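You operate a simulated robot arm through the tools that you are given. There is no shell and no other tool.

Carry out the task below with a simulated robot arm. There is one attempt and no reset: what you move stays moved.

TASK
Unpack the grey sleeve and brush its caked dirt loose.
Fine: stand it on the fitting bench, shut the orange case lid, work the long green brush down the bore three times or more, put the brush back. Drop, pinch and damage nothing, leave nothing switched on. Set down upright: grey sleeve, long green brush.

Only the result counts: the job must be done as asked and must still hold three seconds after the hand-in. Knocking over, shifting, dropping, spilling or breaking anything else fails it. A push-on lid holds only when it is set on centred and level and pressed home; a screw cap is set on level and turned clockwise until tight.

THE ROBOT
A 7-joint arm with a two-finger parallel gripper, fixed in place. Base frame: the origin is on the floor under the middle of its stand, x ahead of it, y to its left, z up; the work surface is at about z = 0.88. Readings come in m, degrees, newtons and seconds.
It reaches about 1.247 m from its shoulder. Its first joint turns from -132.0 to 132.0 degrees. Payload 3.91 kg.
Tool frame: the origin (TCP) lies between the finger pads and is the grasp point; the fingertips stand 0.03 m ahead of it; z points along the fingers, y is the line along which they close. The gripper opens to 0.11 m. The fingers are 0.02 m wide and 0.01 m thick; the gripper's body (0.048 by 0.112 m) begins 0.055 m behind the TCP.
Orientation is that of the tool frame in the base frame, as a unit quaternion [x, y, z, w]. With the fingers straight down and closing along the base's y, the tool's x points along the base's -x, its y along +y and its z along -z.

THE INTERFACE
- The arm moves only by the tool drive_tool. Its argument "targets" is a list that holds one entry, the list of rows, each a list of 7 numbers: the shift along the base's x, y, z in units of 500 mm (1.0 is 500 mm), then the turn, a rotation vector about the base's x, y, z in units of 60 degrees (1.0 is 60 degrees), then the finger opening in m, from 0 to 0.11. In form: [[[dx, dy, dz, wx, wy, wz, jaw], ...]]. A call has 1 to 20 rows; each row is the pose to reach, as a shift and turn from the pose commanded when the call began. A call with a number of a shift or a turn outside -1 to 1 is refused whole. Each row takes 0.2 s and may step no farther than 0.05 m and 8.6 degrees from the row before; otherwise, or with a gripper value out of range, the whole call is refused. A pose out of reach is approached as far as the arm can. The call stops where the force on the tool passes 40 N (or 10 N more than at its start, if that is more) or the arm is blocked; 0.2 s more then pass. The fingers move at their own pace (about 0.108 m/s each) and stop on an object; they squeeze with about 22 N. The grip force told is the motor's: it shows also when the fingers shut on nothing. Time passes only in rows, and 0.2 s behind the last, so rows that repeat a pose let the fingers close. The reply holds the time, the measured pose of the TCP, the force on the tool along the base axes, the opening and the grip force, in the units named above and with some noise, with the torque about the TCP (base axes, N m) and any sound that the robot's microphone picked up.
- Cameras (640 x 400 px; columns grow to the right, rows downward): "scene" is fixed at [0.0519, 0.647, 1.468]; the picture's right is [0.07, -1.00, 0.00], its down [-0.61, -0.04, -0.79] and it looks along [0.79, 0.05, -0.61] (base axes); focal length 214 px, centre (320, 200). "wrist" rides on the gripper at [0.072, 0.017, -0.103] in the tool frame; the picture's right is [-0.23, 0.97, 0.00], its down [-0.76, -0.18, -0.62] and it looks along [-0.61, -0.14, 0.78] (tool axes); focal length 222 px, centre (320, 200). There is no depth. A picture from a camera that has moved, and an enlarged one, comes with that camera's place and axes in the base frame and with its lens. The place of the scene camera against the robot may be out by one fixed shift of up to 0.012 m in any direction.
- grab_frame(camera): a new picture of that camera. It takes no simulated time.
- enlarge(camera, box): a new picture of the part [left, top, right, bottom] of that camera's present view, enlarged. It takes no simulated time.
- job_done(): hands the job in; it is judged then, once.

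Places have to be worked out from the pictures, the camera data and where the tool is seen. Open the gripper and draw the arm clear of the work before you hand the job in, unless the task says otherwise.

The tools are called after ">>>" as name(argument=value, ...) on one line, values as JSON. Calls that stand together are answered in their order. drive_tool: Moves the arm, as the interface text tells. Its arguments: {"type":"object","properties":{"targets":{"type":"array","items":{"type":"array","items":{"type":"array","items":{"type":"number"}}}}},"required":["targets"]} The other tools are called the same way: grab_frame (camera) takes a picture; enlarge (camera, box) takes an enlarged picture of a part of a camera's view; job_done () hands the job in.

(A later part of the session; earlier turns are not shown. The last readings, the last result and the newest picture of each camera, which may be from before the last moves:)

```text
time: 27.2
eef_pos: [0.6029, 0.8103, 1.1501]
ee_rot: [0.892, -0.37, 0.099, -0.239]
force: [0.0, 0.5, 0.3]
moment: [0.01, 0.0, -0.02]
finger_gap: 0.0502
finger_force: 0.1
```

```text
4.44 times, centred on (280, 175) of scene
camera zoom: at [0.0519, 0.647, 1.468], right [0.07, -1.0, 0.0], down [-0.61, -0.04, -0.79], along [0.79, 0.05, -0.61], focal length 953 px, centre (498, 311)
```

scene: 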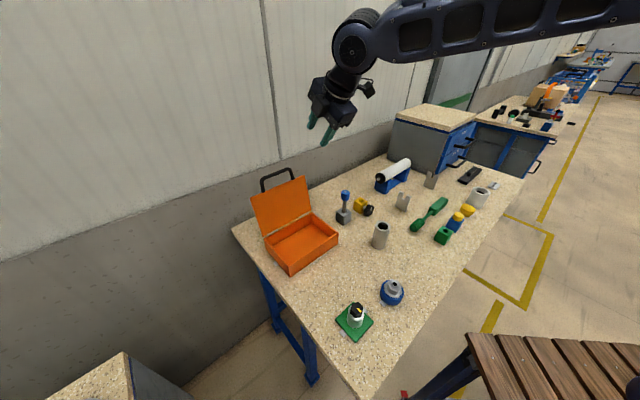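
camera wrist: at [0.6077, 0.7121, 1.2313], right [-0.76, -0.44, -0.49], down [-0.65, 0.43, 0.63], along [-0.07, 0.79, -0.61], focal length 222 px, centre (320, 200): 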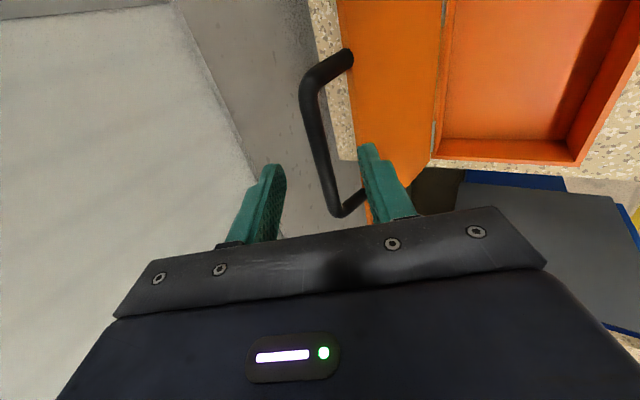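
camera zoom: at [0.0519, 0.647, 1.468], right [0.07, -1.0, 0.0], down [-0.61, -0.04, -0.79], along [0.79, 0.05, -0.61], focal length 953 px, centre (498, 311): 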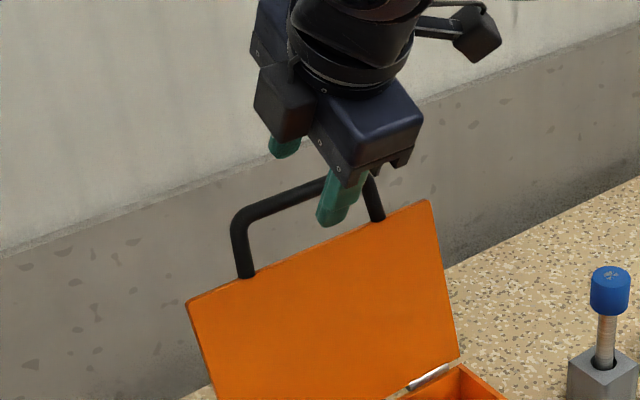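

I zoom in on the fingers and bar to verify alignment before advancing the last bit.

>>> enlarge(camera="wrist", box=[220, 30, 460, 250])

>>> enlarge(camera="scene", box=[270, 150, 330, 210])

```text
1.82 times, centred on (340, 140) of wrist
camera zoom: at [0.6077, 0.7121, 1.2313], right [-0.76, -0.44, -0.49], down [-0.65, 0.43, 0.63], along [-0.07, 0.79, -0.61], focal length 404 px, centre (284, 309)
```

zoom: 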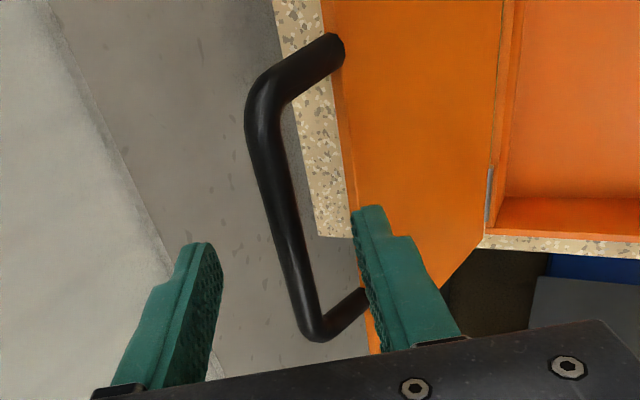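

```text
6.67 times, centred on (300, 180) of scene
camera zoom: at [0.0519, 0.647, 1.468], right [0.07, -1.0, 0.0], down [-0.61, -0.04, -0.79], along [0.79, 0.05, -0.61], focal length 1430 px, centre (453, 333)
```

zoom: 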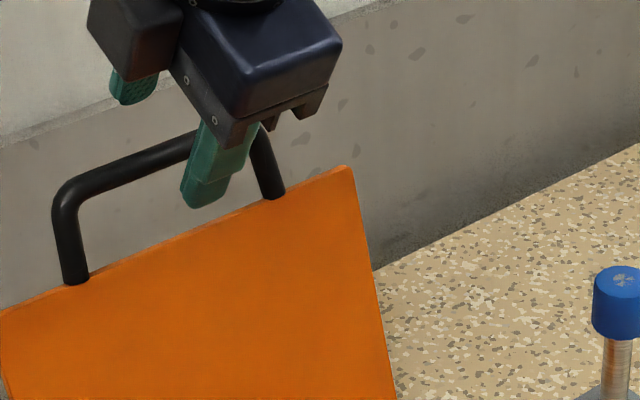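

The bar is about 43 mm ahead and 3 mm towards the front finger, spanning symmetric about the fingers. I advance 31 mm with that small correction so the bar sits between the pads.

>>> drive_tool(targets=[[[0.006, 0.006, -0.019, 0, 0, 0, 0.05], [0.0122, 0.0122, -0.038, 0, 0, 0, 0.05], [0.0184, 0.0184, -0.0566, 0, 0, 0, 0.05], [0.0184, 0.0184, -0.0566, 0, 0, 0, 0.05]]])

>>> enlarge(camera="wrist", box=[220, 30, 460, 250])

>>> enlarge(camera="scene", box=[250, 150, 330, 220])

```text
time: 28.2
eef_pos: [0.6152, 0.8202, 1.124]
ee_rot: [0.893, -0.369, 0.099, -0.239]
force: [-0.4, 0.5, -0.1]
moment: [0.0, -0.02, -0.01]
finger_gap: 0.05
finger_force: 0.0
```

```text
1.82 times, centred on (340, 140) of wrist
camera zoom: at [0.6191, 0.7219, 1.2052], right [-0.76, -0.44, -0.49], down [-0.65, 0.43, 0.63], along [-0.07, 0.79, -0.61], focal length 404 px, centre (284, 309)
```

zoom: 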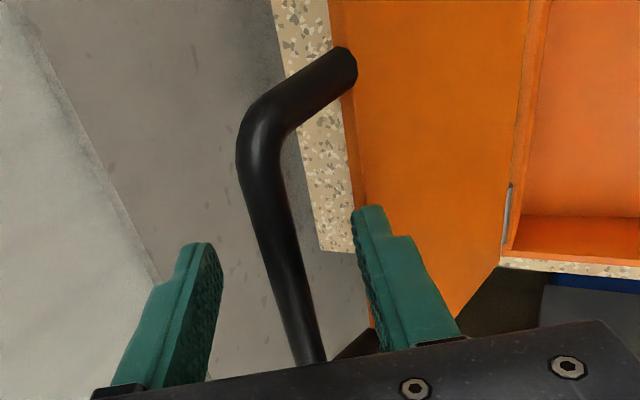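

```text
5.71 times, centred on (290, 185) of scene
camera zoom: at [0.0519, 0.647, 1.468], right [0.07, -1.0, 0.0], down [-0.61, -0.04, -0.79], along [0.79, 0.05, -0.61], focal length 1226 px, centre (491, 286)
```

zoom: 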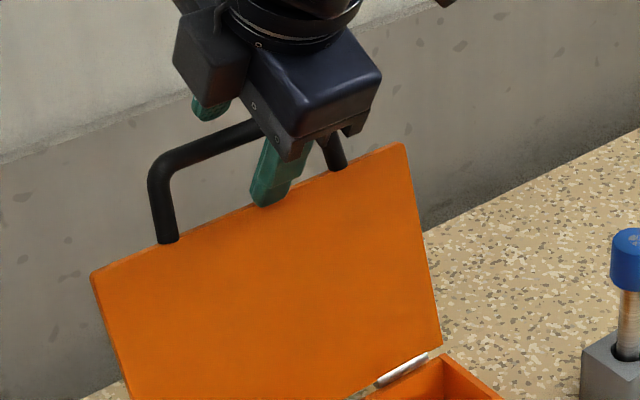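

The bar now lies between the fingers, nearly centred. I narrow the fingers to a loose cage of about 22 mm (not clamping), then start swinging the lid along its arc about the hinge.

>>> drive_tool(targets=[[[0, 0, 0, 0, 0, 0, 0.03], [0, 0, 0, 0, 0, 0, 0.022], [-0.0216, -0.0216, 0.0072, 0, 0, 0, 0.022], [-0.0435, -0.0435, 0.0116, 0, 0, 0, 0.022], [-0.0435, -0.0435, 0.0116, 0, 0, 0, 0.022]]])

>>> enlarge(camera="wrist", box=[220, 30, 460, 250])

>>> enlarge(camera="scene", box=[230, 150, 350, 270])

```text
time: 29.4
eef_pos: [0.5937, 0.7979, 1.1306]
ee_rot: [0.893, -0.369, 0.098, -0.239]
force: [-0.4, -0.4, 0.9]
moment: [-0.01, -0.03, 0.01]
finger_gap: 0.0221
finger_force: 0.1
```

```text
1.82 times, centred on (340, 140) of wrist
camera zoom: at [0.5983, 0.6987, 1.212], right [-0.76, -0.44, -0.49], down [-0.65, 0.43, 0.63], along [-0.07, 0.79, -0.61], focal length 404 px, centre (284, 309)
```

zoom: 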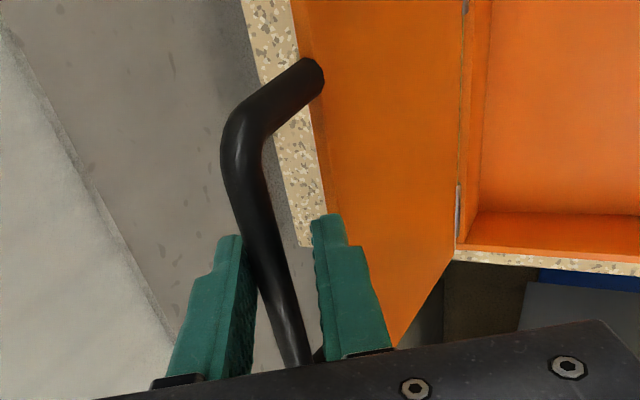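

```text
3.33 times, centred on (290, 210) of scene
camera zoom: at [0.0519, 0.647, 1.468], right [0.07, -1.0, 0.0], down [-0.61, -0.04, -0.79], along [0.79, 0.05, -0.61], focal length 715 px, centre (420, 167)
```

zoom: 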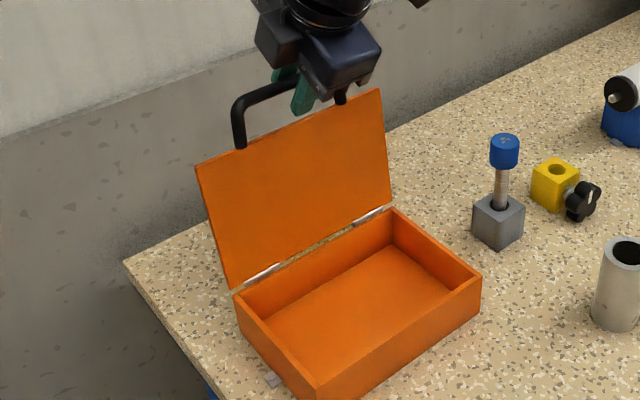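

The lid follows freely with the bar resting on the rear finger. I continue the arc through vertical to about 66°.

>>> drive_tool(targets=[[[-0.0221, -0.0221, 0.0018, 0, 0, 0, 0.022], [-0.0443, -0.0443, 0.0008, 0, 0, 0, 0.022], [-0.0663, -0.0663, -0.0029, 0, 0, 0, 0.022], [-0.088, -0.088, -0.0094, 0, 0, 0, 0.022], [-0.1092, -0.1092, -0.0184, 0, 0, 0, 0.022], [-0.1298, -0.1298, -0.0301, 0, 0, 0, 0.022], [-0.1298, -0.1298, -0.0301, 0, 0, 0, 0.022]]])

>>> enlarge(camera="wrist", box=[220, 30, 460, 250])

>>> enlarge(camera="scene", box=[230, 150, 350, 270])

```text
time: 31.0
eef_pos: [0.5277, 0.733, 1.1157]
ee_rot: [0.892, -0.37, 0.099, -0.238]
force: [0.2, 0.1, -0.1]
moment: [0.04, -0.01, 0.03]
finger_gap: 0.022
finger_force: 0.0
```

```text
1.82 times, centred on (340, 140) of wrist
camera zoom: at [0.5317, 0.6343, 1.1972], right [-0.76, -0.44, -0.49], down [-0.65, 0.43, 0.63], along [-0.07, 0.79, -0.61], focal length 404 px, centre (284, 309)
```

zoom: 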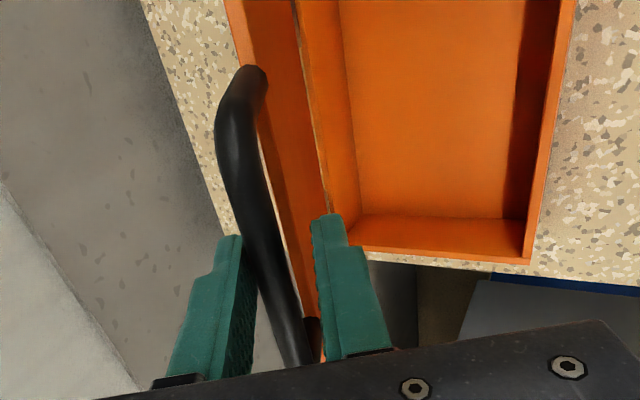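

```text
3.33 times, centred on (290, 210) of scene
camera zoom: at [0.0519, 0.647, 1.468], right [0.07, -1.0, 0.0], down [-0.61, -0.04, -0.79], along [0.79, 0.05, -0.61], focal length 715 px, centre (420, 167)
```

zoom: 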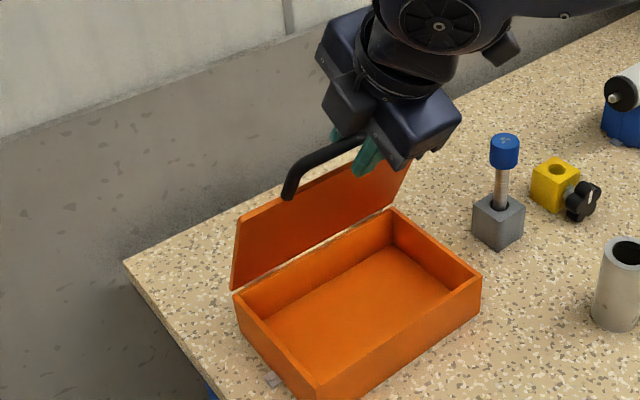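

The lid is at about 68° and stays where it's pushed (friction hinge), still touching the rear finger. I continue the arc to about 36° while tilting the tool along with the lid.

>>> drive_tool(targets=[[[-0.0203, -0.0203, -0.0146, 0.0236, -0.0236, 0, 0.022], [-0.0399, -0.0399, -0.0318, 0.0589, -0.0589, 0, 0.022], [-0.0586, -0.0586, -0.0516, 0.1061, -0.1061, 0, 0.022], [-0.076, -0.076, -0.0736, 0.1532, -0.1532, 0, 0.022], [-0.092, -0.092, -0.0976, 0.2003, -0.2003, 0, 0.022], [-0.1063, -0.1063, -0.1232, 0.2357, -0.2357, 0, 0.022], [-0.1063, -0.1063, -0.1232, 0.2357, -0.2357, 0, 0.022]]])

>>> enlarge(camera="wrist", box=[220, 30, 460, 250])

>>> enlarge(camera="scene", box=[230, 150, 350, 270])

```text
time: 32.6
eef_pos: [0.4757, 0.6794, 1.0536]
ee_rot: [0.837, -0.347, 0.162, -0.391]
force: [-0.3, 0.0, -1.2]
moment: [0.01, 0.0, -0.01]
finger_gap: 0.0217
finger_force: 0.0
```

```text
1.82 times, centred on (340, 140) of wrist
camera zoom: at [0.4625, 0.565, 1.1079], right [-0.6, -0.28, -0.75], down [-0.8, 0.28, 0.54], along [0.06, 0.92, -0.39], focal length 404 px, centre (284, 309)
```

zoom: 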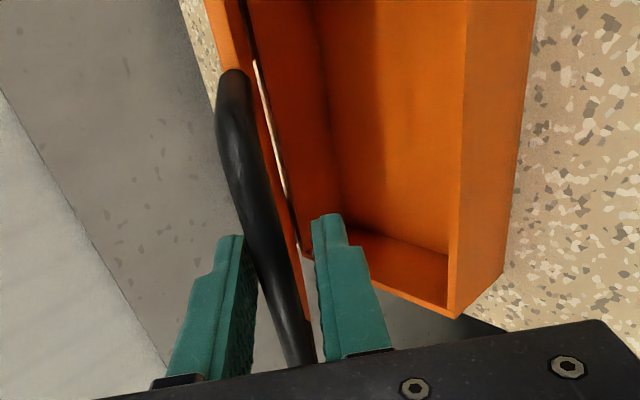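

```text
3.33 times, centred on (290, 210) of scene
camera zoom: at [0.0519, 0.647, 1.468], right [0.07, -1.0, 0.0], down [-0.61, -0.04, -0.79], along [0.79, 0.05, -0.61], focal length 715 px, centre (420, 167)
```

zoom: 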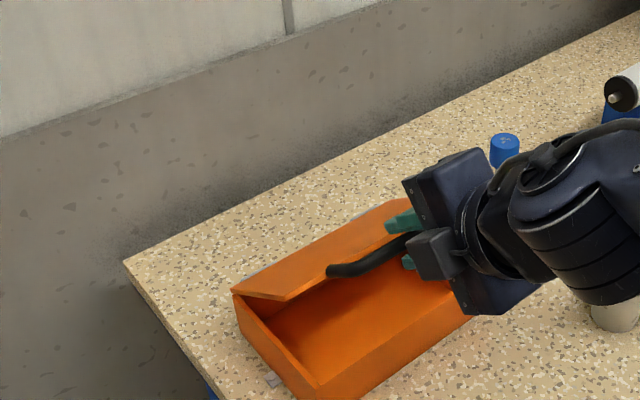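

The lid is at roughly 38° and following well; the arm passes well above the sleeve. I continue down to about 7°.

>>> drive_tool(targets=[[[-0.0125, -0.0125, -0.0269, 0.0236, -0.0236, 0, 0.022], [-0.0234, -0.0234, -0.0552, 0.0471, -0.0471, 0, 0.022], [-0.0324, -0.0324, -0.0847, 0.0707, -0.0707, 0, 0.022], [-0.0397, -0.0397, -0.1152, 0.0943, -0.0943, 0, 0.022], [-0.0447, -0.0447, -0.1457, 0.0943, -0.0943, 0, 0.022], [-0.0474, -0.0474, -0.1705, 0.0943, -0.0943, 0, 0.022], [-0.0474, -0.0474, -0.1705, 0.0943, -0.0943, 0, 0.022]]])

>>> grab_frame(camera="wrist")

>>> enlarge(camera="scene", box=[230, 170, 430, 290])

```text
time: 34.2
eef_pos: [0.4503, 0.6549, 0.9671]
ee_rot: [0.808, -0.334, 0.186, -0.448]
force: [-0.3, 0.7, 0.4]
moment: [0.04, -0.03, 0.04]
finger_gap: 0.0223
finger_force: 0.1
```

```text
taken
camera wrist: at [0.4334, 0.5362, 1.0084], right [-0.53, -0.2, -0.83], down [-0.85, 0.23, 0.48], along [0.09, 0.95, -0.29], focal length 222 px, centre (320, 200)
```

wrist: 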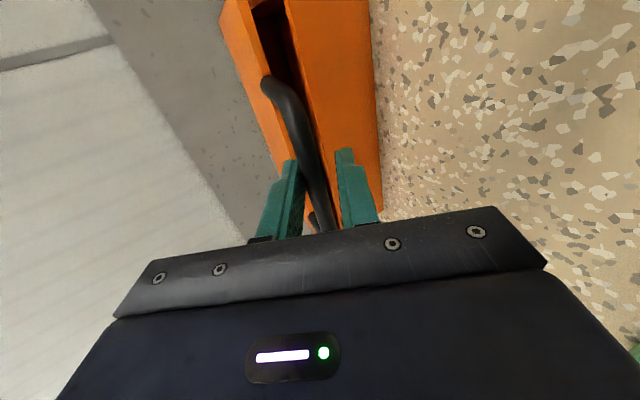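

```text
3.20 times, centred on (330, 230) of scene
camera zoom: at [0.0519, 0.647, 1.468], right [0.07, -1.0, 0.0], down [-0.61, -0.04, -0.79], along [0.79, 0.05, -0.61], focal length 686 px, centre (288, 104)
```

zoom: 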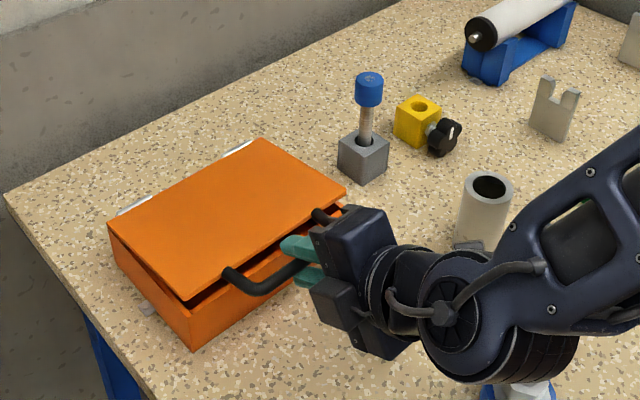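

Nearly shut. The wrist is getting low near the two fixtures on the left front, so I check those clearances before the last few degrees.

>>> enlarge(camera="scene", box=[300, 220, 480, 360])

>>> enlarge(camera="scene", box=[260, 205, 370, 285])

>>> enlarge(camera="wrist", box=[220, 30, 420, 250])

```text
2.86 times, centred on (390, 290) of scene
camera zoom: at [0.0519, 0.647, 1.468], right [0.07, -1.0, 0.0], down [-0.61, -0.04, -0.79], along [0.79, 0.05, -0.61], focal length 613 px, centre (120, -57)
```

zoom: 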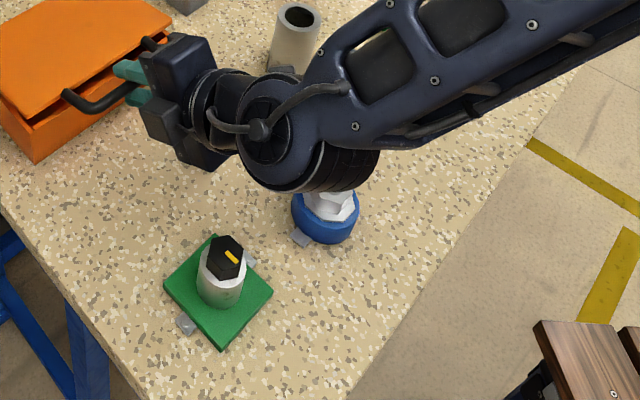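

```text
5.00 times, centred on (315, 245) of scene
camera zoom: at [0.0519, 0.647, 1.468], right [0.07, -1.0, 0.0], down [-0.61, -0.04, -0.79], along [0.79, 0.05, -0.61], focal length 1072 px, centre (345, -25)
```

zoom: 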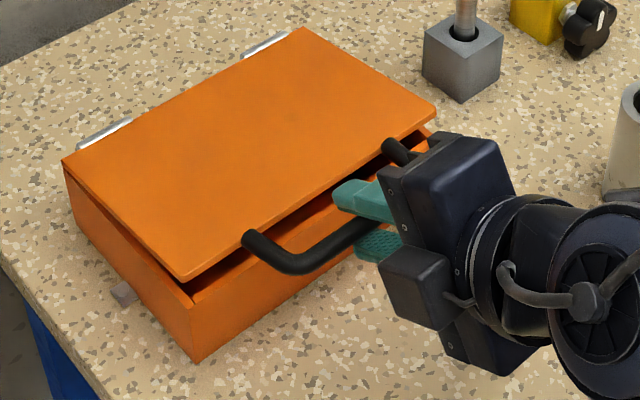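

```text
1.82 times, centred on (320, 140) of wrist
camera zoom: at [0.4334, 0.5362, 1.0084], right [-0.53, -0.2, -0.83], down [-0.85, 0.23, 0.48], along [0.09, 0.95, -0.29], focal length 404 px, centre (320, 309)
```

zoom: 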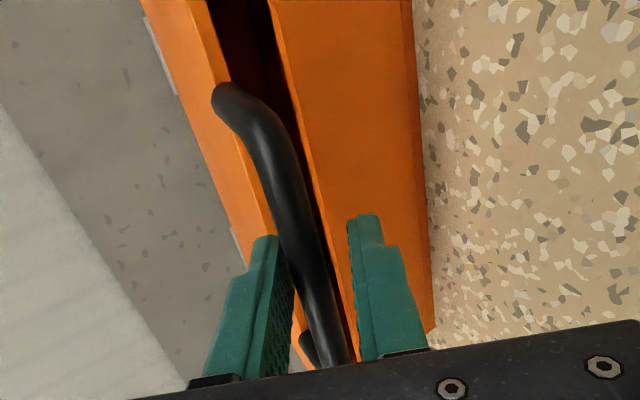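

Clearances are fine (wrist underside about 9 cm above the blue fixture's nozzle). I lower the lid the remaining degrees slowly.

>>> drive_tool(targets=[[[-0.0006, -0.0006, -0.01, 0, 0, 0, 0.022], [-0.0012, -0.0012, -0.019, 0, 0, 0, 0.022], [-0.0015, -0.0015, -0.027, 0, 0, 0, 0.022], [-0.0017, -0.0017, -0.0344, 0, 0, 0, 0.022], [-0.0017, -0.0017, -0.0344, 0, 0, 0, 0.022]]])

>>> enlarge(camera="scene", box=[260, 205, 370, 285])

>>> enlarge(camera="wrist", box=[220, 30, 420, 250])

```text
time: 35.4
eef_pos: [0.4507, 0.6556, 0.9524]
ee_rot: [0.808, -0.334, 0.186, -0.448]
force: [0.5, -0.1, 0.5]
moment: [0.0, -0.01, 0.0]
finger_gap: 0.0219
finger_force: 0.2
```

```text
5.00 times, centred on (315, 245) of scene
camera zoom: at [0.0519, 0.647, 1.468], right [0.07, -1.0, 0.0], down [-0.61, -0.04, -0.79], along [0.79, 0.05, -0.61], focal length 1072 px, centre (345, -25)
```

zoom: 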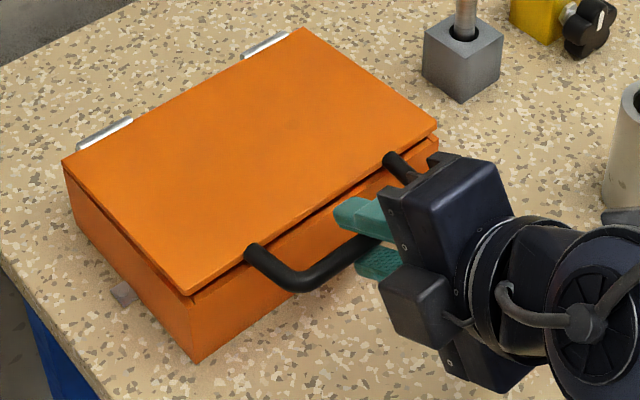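

```text
1.82 times, centred on (320, 140) of wrist
camera zoom: at [0.4333, 0.5357, 0.9928], right [-0.53, -0.2, -0.83], down [-0.85, 0.23, 0.48], along [0.09, 0.95, -0.29], focal length 404 px, centre (320, 309)
```

zoom: 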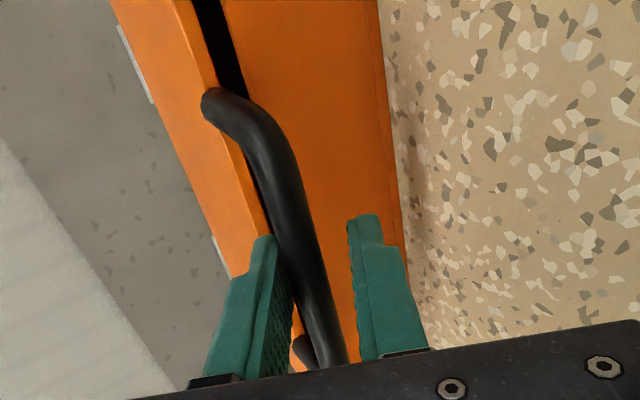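

About 2–3° remain; I keep lowering in 2 mm steps until the lid seats.

>>> drive_tool(targets=[[[0, 0, -0.004, 0, 0, 0, 0.022], [0, 0, -0.008, 0, 0, 0, 0.022], [0, 0, -0.012, 0, 0, 0, 0.022], [0, 0, -0.012, 0, 0, 0, 0.022]]])

>>> enlarge(camera="scene", box=[260, 205, 370, 285])

```text
time: 36.4
eef_pos: [0.4503, 0.6543, 0.947]
ee_rot: [0.808, -0.335, 0.186, -0.447]
force: [0.2, 0.9, -0.1]
moment: [-0.02, 0.01, 0.02]
finger_gap: 0.0222
finger_force: 0.0
```

```text
5.00 times, centred on (315, 245) of scene
camera zoom: at [0.0519, 0.647, 1.468], right [0.07, -1.0, 0.0], down [-0.61, -0.04, -0.79], along [0.79, 0.05, -0.61], focal length 1072 px, centre (345, -25)
```

zoom: 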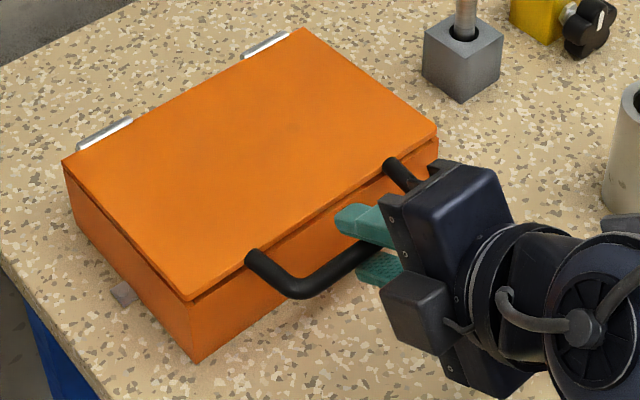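

It looks almost seated. I continue by 1 mm steps, watching for a rise in vertical force.

>>> drive_tool(targets=[[[0, 0, -0.003, 0, 0, 0, 0.022], [0, 0, -0.006, 0, 0, 0, 0.022], [0, 0, -0.006, 0, 0, 0, 0.022]]])

>>> enlarge(camera="scene", box=[260, 205, 370, 285])

>>> enlarge(camera="wrist", box=[220, 30, 420, 250])

```text
time: 37.2
eef_pos: [0.4506, 0.6537, 0.943]
ee_rot: [0.809, -0.334, 0.185, -0.448]
force: [0.0, 0.0, -0.7]
moment: [0.0, 0.0, 0.0]
finger_gap: 0.0221
finger_force: 0.0
```

```text
5.00 times, centred on (315, 245) of scene
camera zoom: at [0.0519, 0.647, 1.468], right [0.07, -1.0, 0.0], down [-0.61, -0.04, -0.79], along [0.79, 0.05, -0.61], focal length 1072 px, centre (345, -25)
```

zoom: 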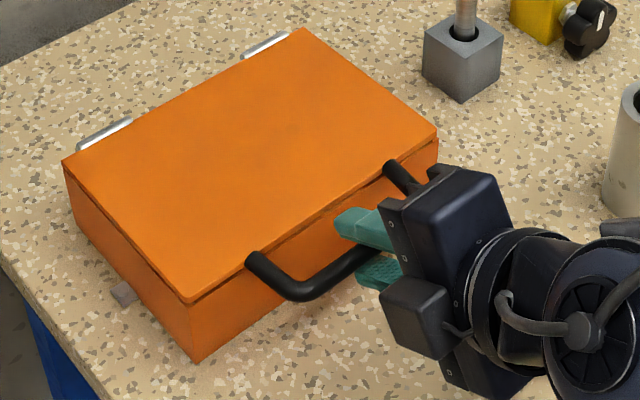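

```text
1.82 times, centred on (320, 140) of wrist
camera zoom: at [0.4332, 0.5353, 0.9838], right [-0.53, -0.2, -0.83], down [-0.85, 0.23, 0.48], along [0.09, 0.95, -0.29], focal length 404 px, centre (320, 309)
```

zoom: 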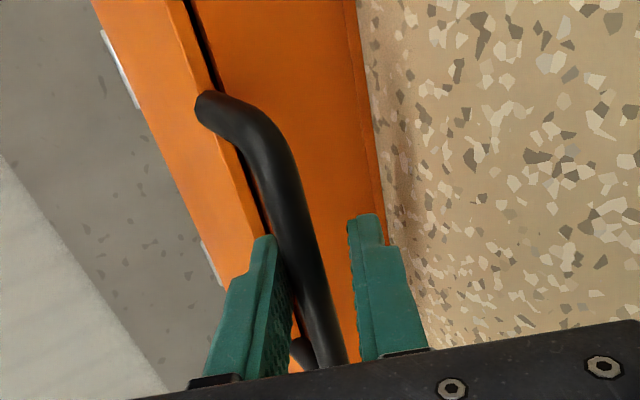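

A thin gap remains. I push on another few millimetres in 1 mm steps.

>>> drive_tool(targets=[[[0, 0, -0.003, 0, 0, 0, 0.022], [0, 0, -0.006, 0, 0, 0, 0.022], [0, 0, -0.006, 0, 0, 0, 0.022]]])

>>> enlarge(camera="wrist", box=[220, 30, 420, 250])

```text
time: 38.0
eef_pos: [0.4502, 0.6553, 0.9406]
ee_rot: [0.808, -0.334, 0.186, -0.448]
force: [1.1, 1.7, 3.1]
moment: [0.0, 0.0, 0.02]
finger_gap: 0.0235
finger_force: 1.8
```

```text
1.82 times, centred on (320, 140) of wrist
camera zoom: at [0.433, 0.5351, 0.9807], right [-0.53, -0.2, -0.83], down [-0.85, 0.23, 0.48], along [0.09, 0.95, -0.29], focal length 404 px, centre (320, 309)
```

zoom: 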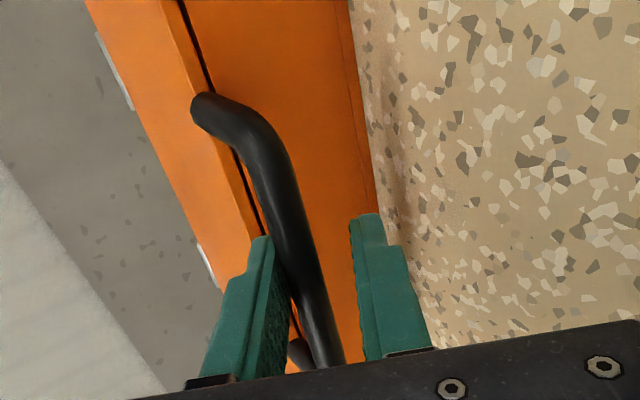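

The force rose to 3 N and the upper finger is being pushed back, so the lid is on its rim. I open the fingers a bit and retract along the finger axis, then inspect.

>>> drive_tool(targets=[[[0, 0, 0, 0, 0, 0, 0.035], [0, 0, 0, 0, 0, 0, 0.04], [-0.024, -0.024, 0.0212, 0, 0, 0, 0.04], [-0.06, -0.06, 0.053, 0, 0, 0, 0.04], [-0.096, -0.096, 0.085, 0, 0, 0, 0.04], [-0.096, -0.096, 0.12, 0, 0, 0, 0.04]]])

>>> enlarge(camera="scene", box=[235, 180, 365, 290])

>>> grab_frame(camera="wrist")

```text
time: 39.4
eef_pos: [0.4016, 0.6072, 0.9997]
ee_rot: [0.808, -0.335, 0.186, -0.448]
force: [-0.1, 0.7, 0.5]
moment: [-0.02, 0.01, -0.01]
finger_gap: 0.0399
finger_force: 0.0
```

```text
3.64 times, centred on (300, 235) of scene
camera zoom: at [0.0519, 0.647, 1.468], right [0.07, -1.0, 0.0], down [-0.61, -0.04, -0.79], along [0.79, 0.05, -0.61], focal length 780 px, centre (393, 73)
```

zoom: 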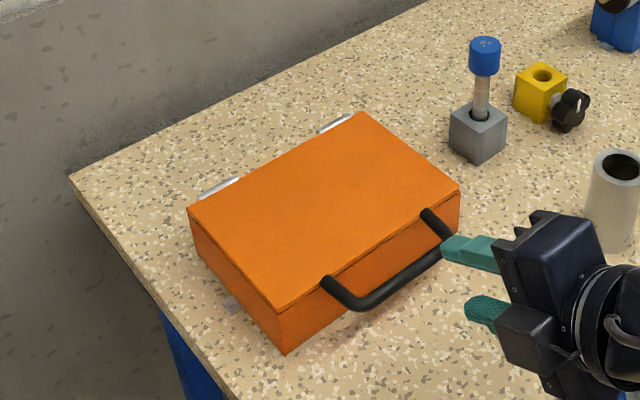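

```text
taken
camera wrist: at [0.3844, 0.4878, 1.0407], right [-0.53, -0.2, -0.83], down [-0.85, 0.23, 0.48], along [0.09, 0.95, -0.3], focal length 222 px, centre (320, 200)
```

wrist: 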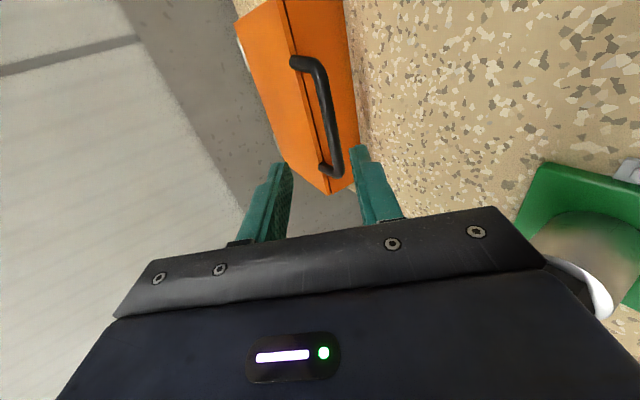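

The knob on the green plate is a few centimetres below the gripper, so next I go up, not sideways. First I look at the lid seam.

>>> enlarge(camera="scene", box=[255, 215, 345, 275])

>>> enlarge(camera="wrist", box=[220, 0, 380, 200])

```text
6.67 times, centred on (300, 245) of scene
camera zoom: at [0.0519, 0.647, 1.468], right [0.07, -1.0, 0.0], down [-0.61, -0.04, -0.79], along [0.79, 0.05, -0.61], focal length 1430 px, centre (453, -100)
```

zoom: 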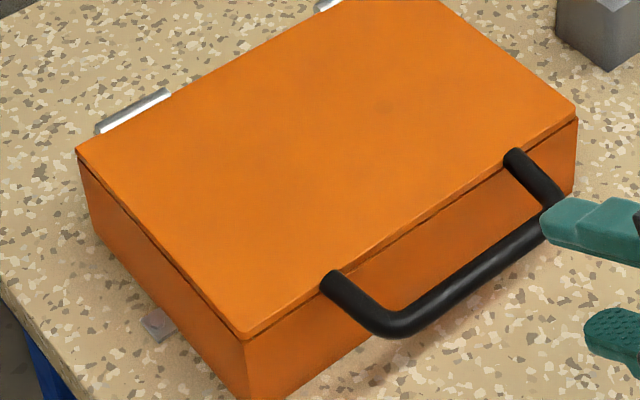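

```text
2.00 times, centred on (300, 100) of wrist
camera zoom: at [0.3844, 0.4878, 1.0407], right [-0.53, -0.2, -0.83], down [-0.85, 0.23, 0.48], along [0.09, 0.95, -0.3], focal length 444 px, centre (360, 400)
```

zoom: 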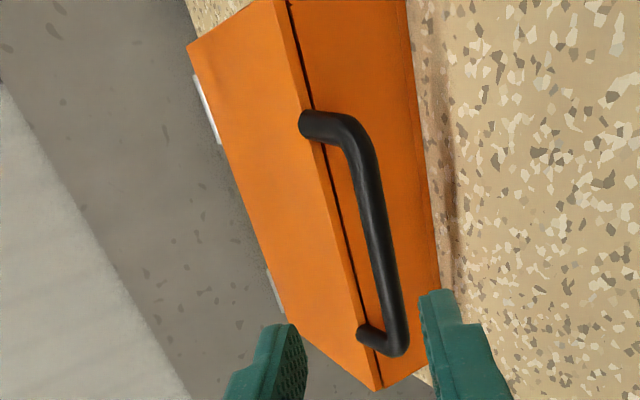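

The seam is thin and even all the way round, so the lid is shut. To be certain, I'll raise, straighten the tool, close the fingers, and press the lid lightly near its front centre.

>>> drive_tool(targets=[[[0.01, 0.01, 0.06, -0.0854, 0.0854, 0, 0.04], [0.03, 0.03, 0.12, -0.1708, 0.1708, 0, 0.03], [0.06, 0.06, 0.18, -0.2562, 0.2562, 0, 0.02], [0.09, 0.095, 0.22, -0.3416, 0.3416, 0, 0.01], [0.12, 0.13, 0.24, -0.427, 0.427, 0, 0.0], [0.15, 0.16, 0.24, -0.5124, 0.5124, 0, 0.0], [0.18, 0.19, 0.24, -0.5978, 0.5978, 0, 0.0], [0.203, 0.2136, 0.24, -0.6835, 0.6835, 0, 0.0], [0.203, 0.2136, 0.24, -0.6835, 0.6835, 0, 0.0]]])

>>> grab_frame(camera="scene")

>>> grab_frame(camera="wrist")

```text
time: 41.4
eef_pos: [0.502, 0.7144, 1.1201]
ee_rot: [0.924, -0.383, -0.001, 0.001]
force: [-0.6, -0.6, 1.1]
moment: [0.02, 0.02, 0.0]
finger_gap: 0.0
finger_force: 21.9
```

```text
taken
```

scene: 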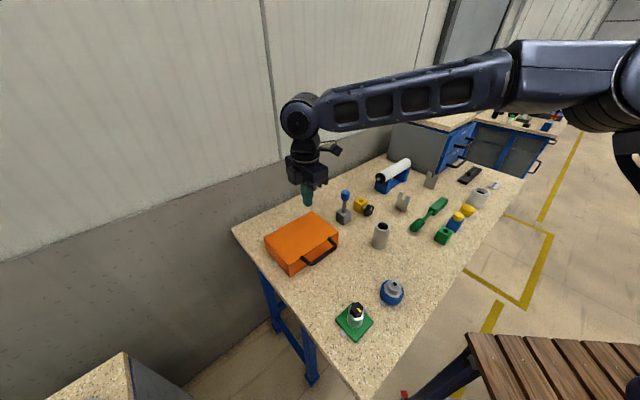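

```text
taken
camera wrist: at [0.5419, 0.6507, 1.2229], right [-0.85, -0.53, 0.0], down [-0.41, 0.66, 0.62], along [-0.33, 0.53, -0.78], focal length 222 px, centre (320, 200)
```

wrist: 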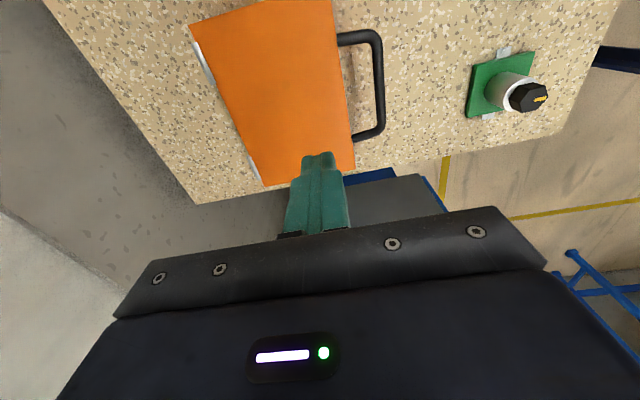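

The gripper is over the front-centre of the lid with the fingers closed. I lower to just above it.

>>> drive_tool(targets=[[[0, 0, -0.08, 0, 0, 0, 0], [0, 0, -0.16, 0, 0, 0, 0], [0, 0, -0.23, 0, 0, 0, 0], [0, 0, -0.264, 0, 0, 0, 0], [0, 0, -0.264, 0, 0, 0, 0]]])

>>> drive_tool(targets=[[[0, 0, -0.004, 0, 0, 0, 0], [0, 0, -0.008, 0, 0, 0, 0], [0, 0, -0.008, 0, 0, 0, 0]]])

>>> enlarge(camera="scene", box=[250, 170, 360, 280])

```text
time: 42.6
eef_pos: [0.5022, 0.7138, 0.988]
ee_rot: [0.924, -0.383, 0.0, -0.001]
force: [0.4, -0.8, 0.8]
moment: [-0.03, 0.01, 0.01]
finger_gap: 0.0
finger_force: 21.6
```

```text
time: 43.4
eef_pos: [0.5026, 0.7139, 0.9837]
ee_rot: [0.924, -0.383, 0.0, 0.0]
force: [0.4, -0.3, -0.2]
moment: [0.01, -0.01, 0.04]
finger_gap: 0.0
finger_force: 21.6
```

```text
3.64 times, centred on (305, 225) of scene
camera zoom: at [0.0519, 0.647, 1.468], right [0.07, -1.0, 0.0], down [-0.61, -0.04, -0.79], along [0.79, 0.05, -0.61], focal length 780 px, centre (374, 109)
```

zoom: 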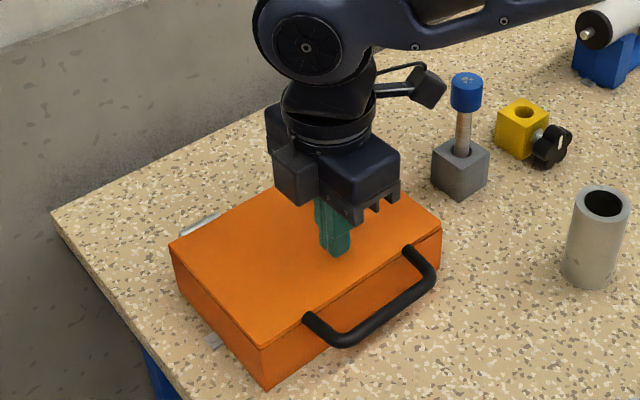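

Still just above the lid. I step down in 1.5 mm increments until I feel contact.

>>> drive_tool(targets=[[[0, 0, -0.003, 0, 0, 0, 0], [0, 0, -0.006, 0, 0, 0, 0], [0, 0, -0.009, 0, 0, 0, 0], [0, 0, -0.009, 0, 0, 0, 0]]])

```text
time: 44.4
eef_pos: [0.5028, 0.7145, 0.9799]
ee_rot: [0.924, -0.382, 0.0, 0.0]
force: [0.0, 0.1, -0.3]
moment: [0.01, 0.0, -0.03]
finger_gap: 0.0001
finger_force: 22.5
```

>>> drive_tool(targets=[[[0, 0, -0.003, 0, 0, 0, 0], [0, 0, -0.006, 0, 0, 0, 0], [0, 0, -0.006, 0, 0, 0, 0]]])

```text
time: 45.2
eef_pos: [0.5035, 0.7123, 0.9765]
ee_rot: [0.924, -0.382, 0.0, 0.001]
force: [0.4, -0.4, 0.8]
moment: [-0.03, 0.01, -0.02]
finger_gap: 0.0001
finger_force: 22.4
```

No contact yet at TCP z = 0.9765 (tips ≈ 0.9465). I continue in 1 mm steps.

>>> drive_tool(targets=[[[0, 0, -0.002, 0, 0, 0, 0], [0, 0, -0.004, 0, 0, 0, 0], [0, 0, -0.004, 0, 0, 0, 0]]])

>>> enlarge(camera="scene", box=[265, 205, 345, 275])

```text
time: 46.0
eef_pos: [0.5029, 0.7138, 0.9743]
ee_rot: [0.924, -0.383, 0.0, 0.0]
force: [-0.6, -0.1, -0.1]
moment: [-0.01, -0.04, 0.01]
finger_gap: 0.0
finger_force: 21.8
```

```text
5.71 times, centred on (305, 240) of scene
camera zoom: at [0.0519, 0.647, 1.468], right [0.07, -1.0, 0.0], down [-0.61, -0.04, -0.79], along [0.79, 0.05, -0.61], focal length 1226 px, centre (406, -29)
```

zoom: 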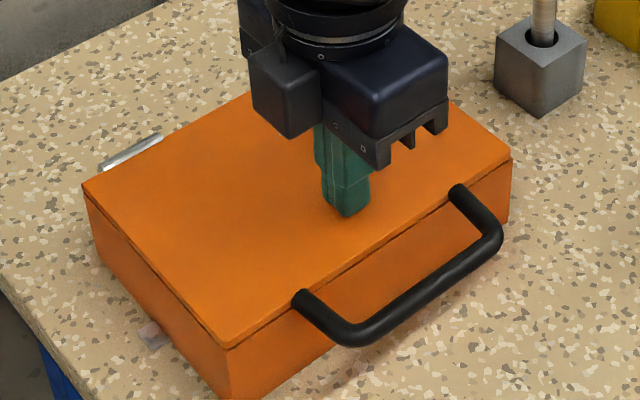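

Very close now; I keep stepping down 1 mm at a time.

>>> drive_tool(targets=[[[0, 0, -0.002, 0, 0, 0, 0], [0, 0, -0.004, 0, 0, 0, 0], [0, 0, -0.004, 0, 0, 0, 0]]])

>>> drive_tool(targets=[[[0, 0, -0.002, 0, 0, 0, 0], [0, 0, -0.002, 0, 0, 0, 0]]])

```text
time: 46.8
eef_pos: [0.5022, 0.7136, 0.9745]
ee_rot: [0.924, -0.382, 0.0, -0.001]
force: [0.1, -3.4, 10.5]
moment: [-0.12, -0.04, 0.0]
finger_gap: 0.0
finger_force: 21.9
```

```text
time: 47.4
eef_pos: [0.5039, 0.7145, 0.9726]
ee_rot: [0.924, -0.383, 0.001, -0.001]
force: [-0.2, -3.4, 28.8]
moment: [-0.11, -0.02, -0.1]
finger_gap: 0.0
finger_force: 22.2
```

The lid took nearly 29 N without giving, so it is firmly shut. I lift straight off it.

>>> drive_tool(targets=[[[0, 0, 0.01, 0, 0, 0, 0], [0, 0, 0.06, 0, 0, 0, 0], [0, 0, 0.14, 0, 0, 0, 0], [0, 0, 0.23, 0, 0, 0, 0.02], [0, 0, 0.32, 0, 0, 0, 0.06], [0, 0, 0.4, 0, 0, 0, 0.08], [0, 0, 0.46, 0, 0, 0, 0.08]]])

>>> enlarge(camera="scene", box=[235, 180, 455, 340])

```text
time: 49.0
eef_pos: [0.5048, 0.7147, 1.2058]
ee_rot: [0.924, -0.383, 0.0, 0.001]
force: [-0.2, -0.2, -1.1]
moment: [-0.01, 0.0, -0.03]
finger_gap: 0.0801
finger_force: 0.1
```

```text
2.50 times, centred on (345, 260) of scene
camera zoom: at [0.0519, 0.647, 1.468], right [0.07, -1.0, 0.0], down [-0.61, -0.04, -0.79], along [0.79, 0.05, -0.61], focal length 536 px, centre (258, 50)
```

zoom: 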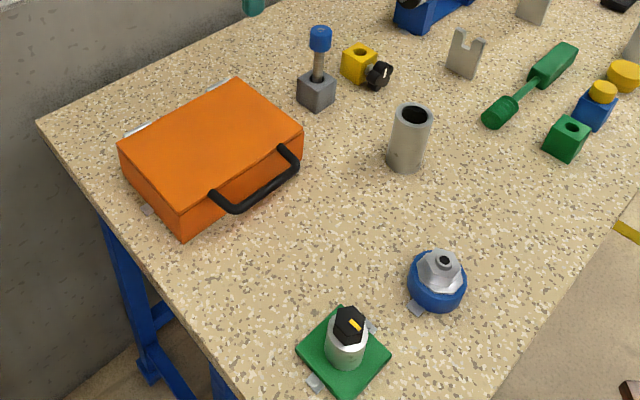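

The case is shut, and the sleeve stands clear. Now for the brush: I travel at safe height towards its handle while turning the tool back so the fingers will close across the handle.

>>> drive_tool(targets=[[[0.025, -0.0425, 0.0125, 0, 0, -0.125, 0.08], [0.05, -0.085, 0.025, 0, 0, -0.25, 0.08], [0.075, -0.1275, 0.0375, 0, 0, -0.375, 0.08], [0.1, -0.17, 0.05, 0, 0, -0.5, 0.08], [0.125, -0.2125, 0.0625, 0, 0, -0.625, 0.08], [0.15, -0.255, 0.075, 0, 0, -0.75, 0.08], [0.175, -0.2975, 0.0875, 0, 0, -0.875, 0.08], [0.2, -0.34, 0.1, 0, 0, -1.0, 0.08]]])

>>> drive_tool(targets=[[[0.025, -0.0425, 0, 0, 0, -0.125, 0.08], [0.05, -0.085, 0, 0, 0, -0.25, 0.08], [0.075, -0.1275, 0, 0, 0, -0.375, 0.08], [0.1, -0.17, 0, 0, 0, -0.5, 0.08], [0.125, -0.2125, 0, 0, 0, -0.625, 0.08], [0.15, -0.255, 0, 0, 0, -0.75, 0.08], [0.175, -0.2975, 0, 0, 0, -0.875, 0.08], [0.2, -0.34, 0, 0, 0, -1.0, 0.08]]])

>>> drive_tool(targets=[[[0.018, -0.0425, 0, 0, 0, -0.125, 0.08], [0.035, -0.085, 0, 0, 0, -0.25, 0.08], [0.053, -0.1275, 0, 0, 0, -0.375, 0.08], [0.07, -0.17, 0, 0, 0, -0.5, 0.08], [0.088, -0.2125, 0, 0, 0, -0.625, 0.08], [0.105, -0.255, 0, 0, 0, -0.75, 0.08], [0.123, -0.2975, 0, 0, 0, -0.875, 0.08], [0.14, -0.34, 0, 0, 0, -1.0, 0.08], [0.14, -0.34, 0, 0, 0, -1.0, 0.08]]])

>>> grab_frame(camera="wrist")

>>> grab_frame(camera="scene")

```text
time: 50.8
eef_pos: [0.6041, 0.546, 1.2513]
ee_rot: [-0.609, 0.793, 0.0, 0.0]
force: [0.5, 0.0, 0.4]
moment: [-0.03, 0.0, -0.01]
finger_gap: 0.0802
finger_force: 0.0
```

```text
time: 52.6
eef_pos: [0.7017, 0.3752, 1.2487]
ee_rot: [-0.13, 0.991, 0.0, 0.0]
force: [1.0, 0.2, 0.0]
moment: [-0.03, 0.0, 0.03]
finger_gap: 0.0801
finger_force: 0.0
```

```text
time: 54.6
eef_pos: [0.7726, 0.2053, 1.2496]
ee_rot: [0.384, 0.924, 0.0, -0.001]
force: [0.2, 0.4, 0.3]
moment: [0.0, -0.01, -0.01]
finger_gap: 0.08
finger_force: 0.2
```

```text
taken
camera wrist: at [0.7344, 0.2689, 1.3531], right [0.85, 0.53, 0.0], down [0.41, -0.67, 0.62], along [0.33, -0.53, -0.78], focal length 222 px, centre (320, 200)
```

wrist: 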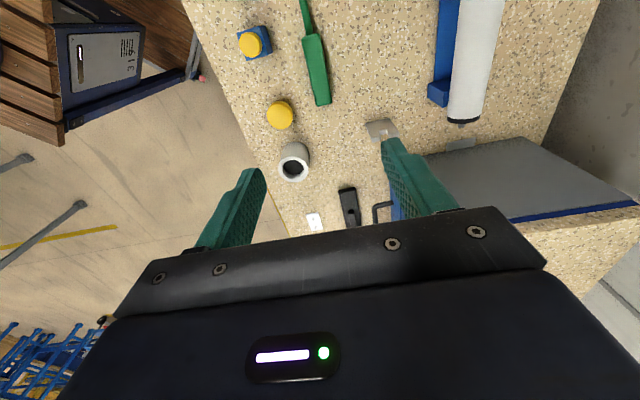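

```text
taken
```

scene: 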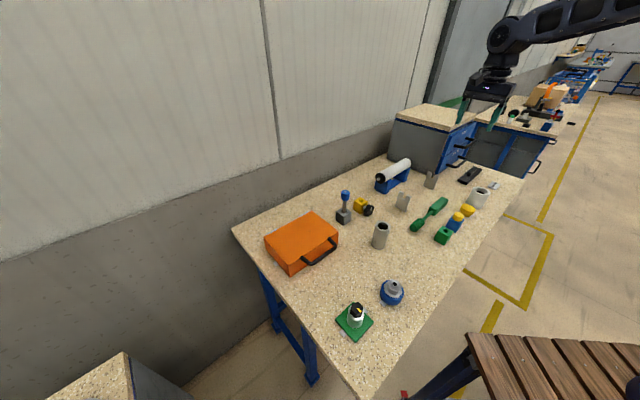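

The handle lies right below. I zoom in on the brush to measure its handle and check its surroundings.

>>> enlarge(camera="wrist", box=[220, 0, 420, 130])

>>> enlarge(camera="scene", box=[400, 185, 490, 250])

```text
3.08 times, centred on (320, 65) of wrist
camera zoom: at [0.7344, 0.2689, 1.3531], right [0.85, 0.53, 0.0], down [0.41, -0.67, 0.62], along [0.33, -0.53, -0.78], focal length 684 px, centre (320, 615)
```

zoom: 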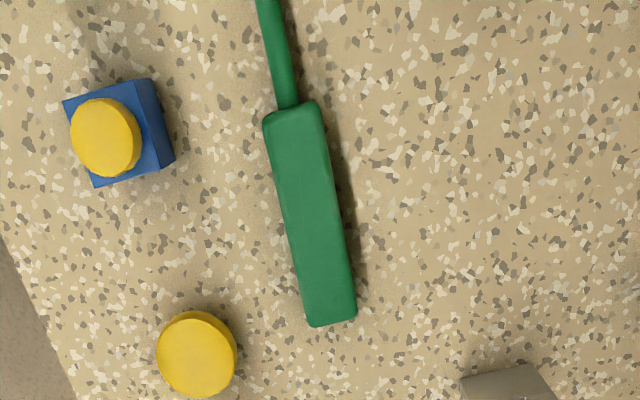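

```text
6.15 times, centred on (445, 218) of scene
camera zoom: at [0.0519, 0.647, 1.468], right [0.07, -1.0, 0.0], down [-0.61, -0.04, -0.79], along [0.79, 0.05, -0.61], focal length 1320 px, centre (-449, 92)
```

zoom: 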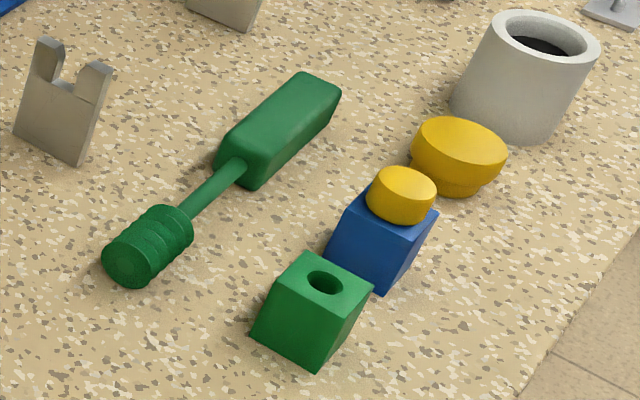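

The handle is about 29 mm wide and 108 mm long, centred at (0.768, 0.207), with its axis at about −47°. I align the tool and descend to about 1.03 m, then recheck.

>>> drive_tool(targets=[[[-0.003, 0.001, -0.09, 0, 0, -0.012, 0.07], [-0.005, 0.001, -0.18, 0, 0, -0.022, 0.07], [-0.008, 0.001, -0.27, 0, 0, -0.0333, 0.07], [-0.01, 0.001, -0.36, 0, 0, -0.0333, 0.07], [-0.01, 0.001, -0.44, 0, 0, -0.0333, 0.07], [-0.01, 0.001, -0.44, 0, 0, -0.0333, 0.07]]])

>>> grab_frame(camera="wrist")

>>> enlarge(camera="scene", box=[390, 150, 500, 250])

```text
time: 56.0
eef_pos: [0.7677, 0.204, 1.0305]
ee_rot: [0.399, 0.917, 0.0, 0.0]
force: [-0.1, -0.2, 0.2]
moment: [0.0, -0.04, -0.02]
finger_gap: 0.0702
finger_force: 0.0
```

```text
taken
camera wrist: at [0.7305, 0.2678, 1.1336], right [0.87, 0.5, 0.0], down [0.39, -0.68, 0.62], along [0.31, -0.54, -0.78], focal length 222 px, centre (320, 200)
```

wrist: 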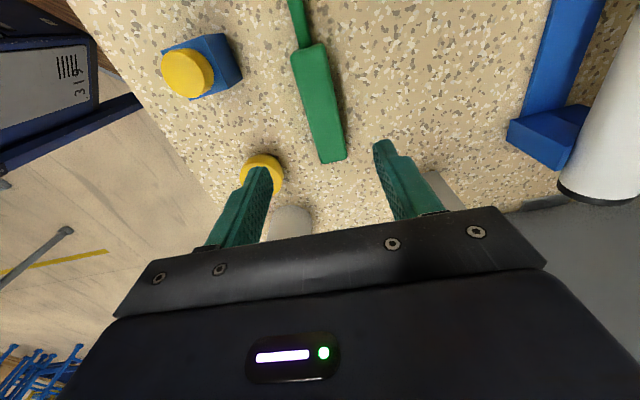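

```text
4.00 times, centred on (445, 200) of scene
camera zoom: at [0.0519, 0.647, 1.468], right [0.07, -1.0, 0.0], down [-0.61, -0.04, -0.79], along [0.79, 0.05, -0.61], focal length 858 px, centre (-180, 200)
```

zoom: 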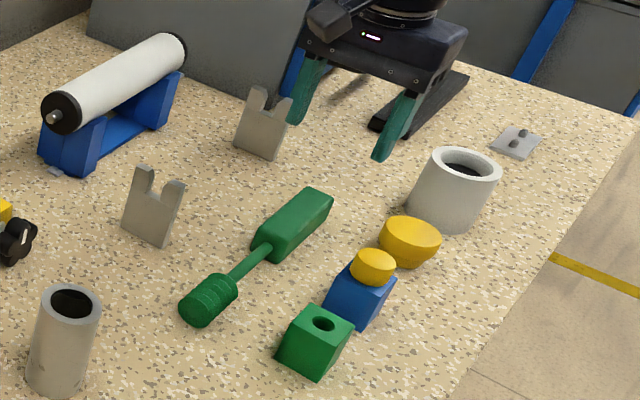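

Two views agree: handle centre (0.768, 0.208), top at about z = 0.909. I shift 4 mm and descend so the fingertips are just above the bench.

>>> drive_tool(targets=[[[0.002, 0.009, -0.06, 0, 0, 0, 0.07], [0.002, 0.009, -0.12, 0, 0, 0, 0.07], [0.002, 0.009, -0.17, 0, 0, 0, 0.07], [0.002, 0.009, -0.205, 0, 0, 0, 0.07], [0.002, 0.009, -0.225, 0, 0, 0, 0.07], [0.002, 0.009, -0.225, 0, 0, 0, 0.07]]])

>>> grab_frame(camera="wrist")

>>> enlarge(camera="scene", box=[400, 160, 490, 240])

```text
time: 57.4
eef_pos: [0.7704, 0.2081, 0.9176]
ee_rot: [0.4, 0.917, -0.001, 0.0]
force: [-0.2, 0.1, -0.7]
moment: [-0.01, 0.02, -0.03]
finger_gap: 0.0701
finger_force: 0.0
```

```text
taken
camera wrist: at [0.7325, 0.2728, 1.0208], right [0.87, 0.5, 0.0], down [0.39, -0.68, 0.62], along [0.31, -0.54, -0.78], focal length 222 px, centre (320, 200)
```

wrist: 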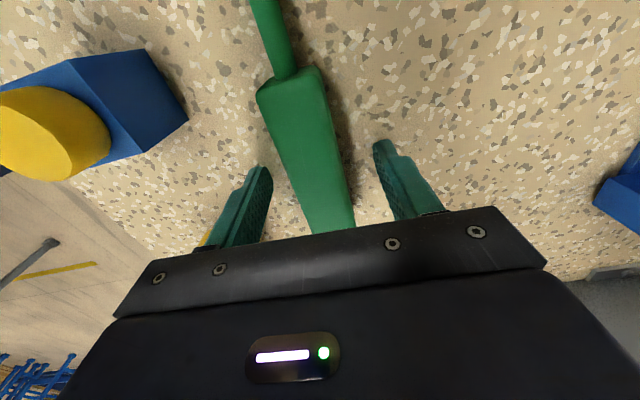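

```text
5.00 times, centred on (445, 200) of scene
camera zoom: at [0.0519, 0.647, 1.468], right [0.07, -1.0, 0.0], down [-0.61, -0.04, -0.79], along [0.79, 0.05, -0.61], focal length 1072 px, centre (-305, 200)
```

zoom: 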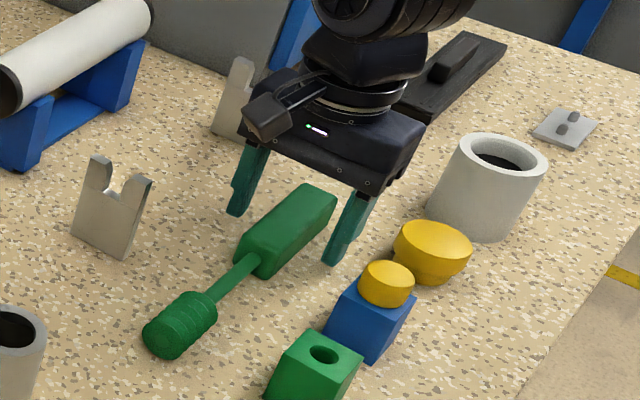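

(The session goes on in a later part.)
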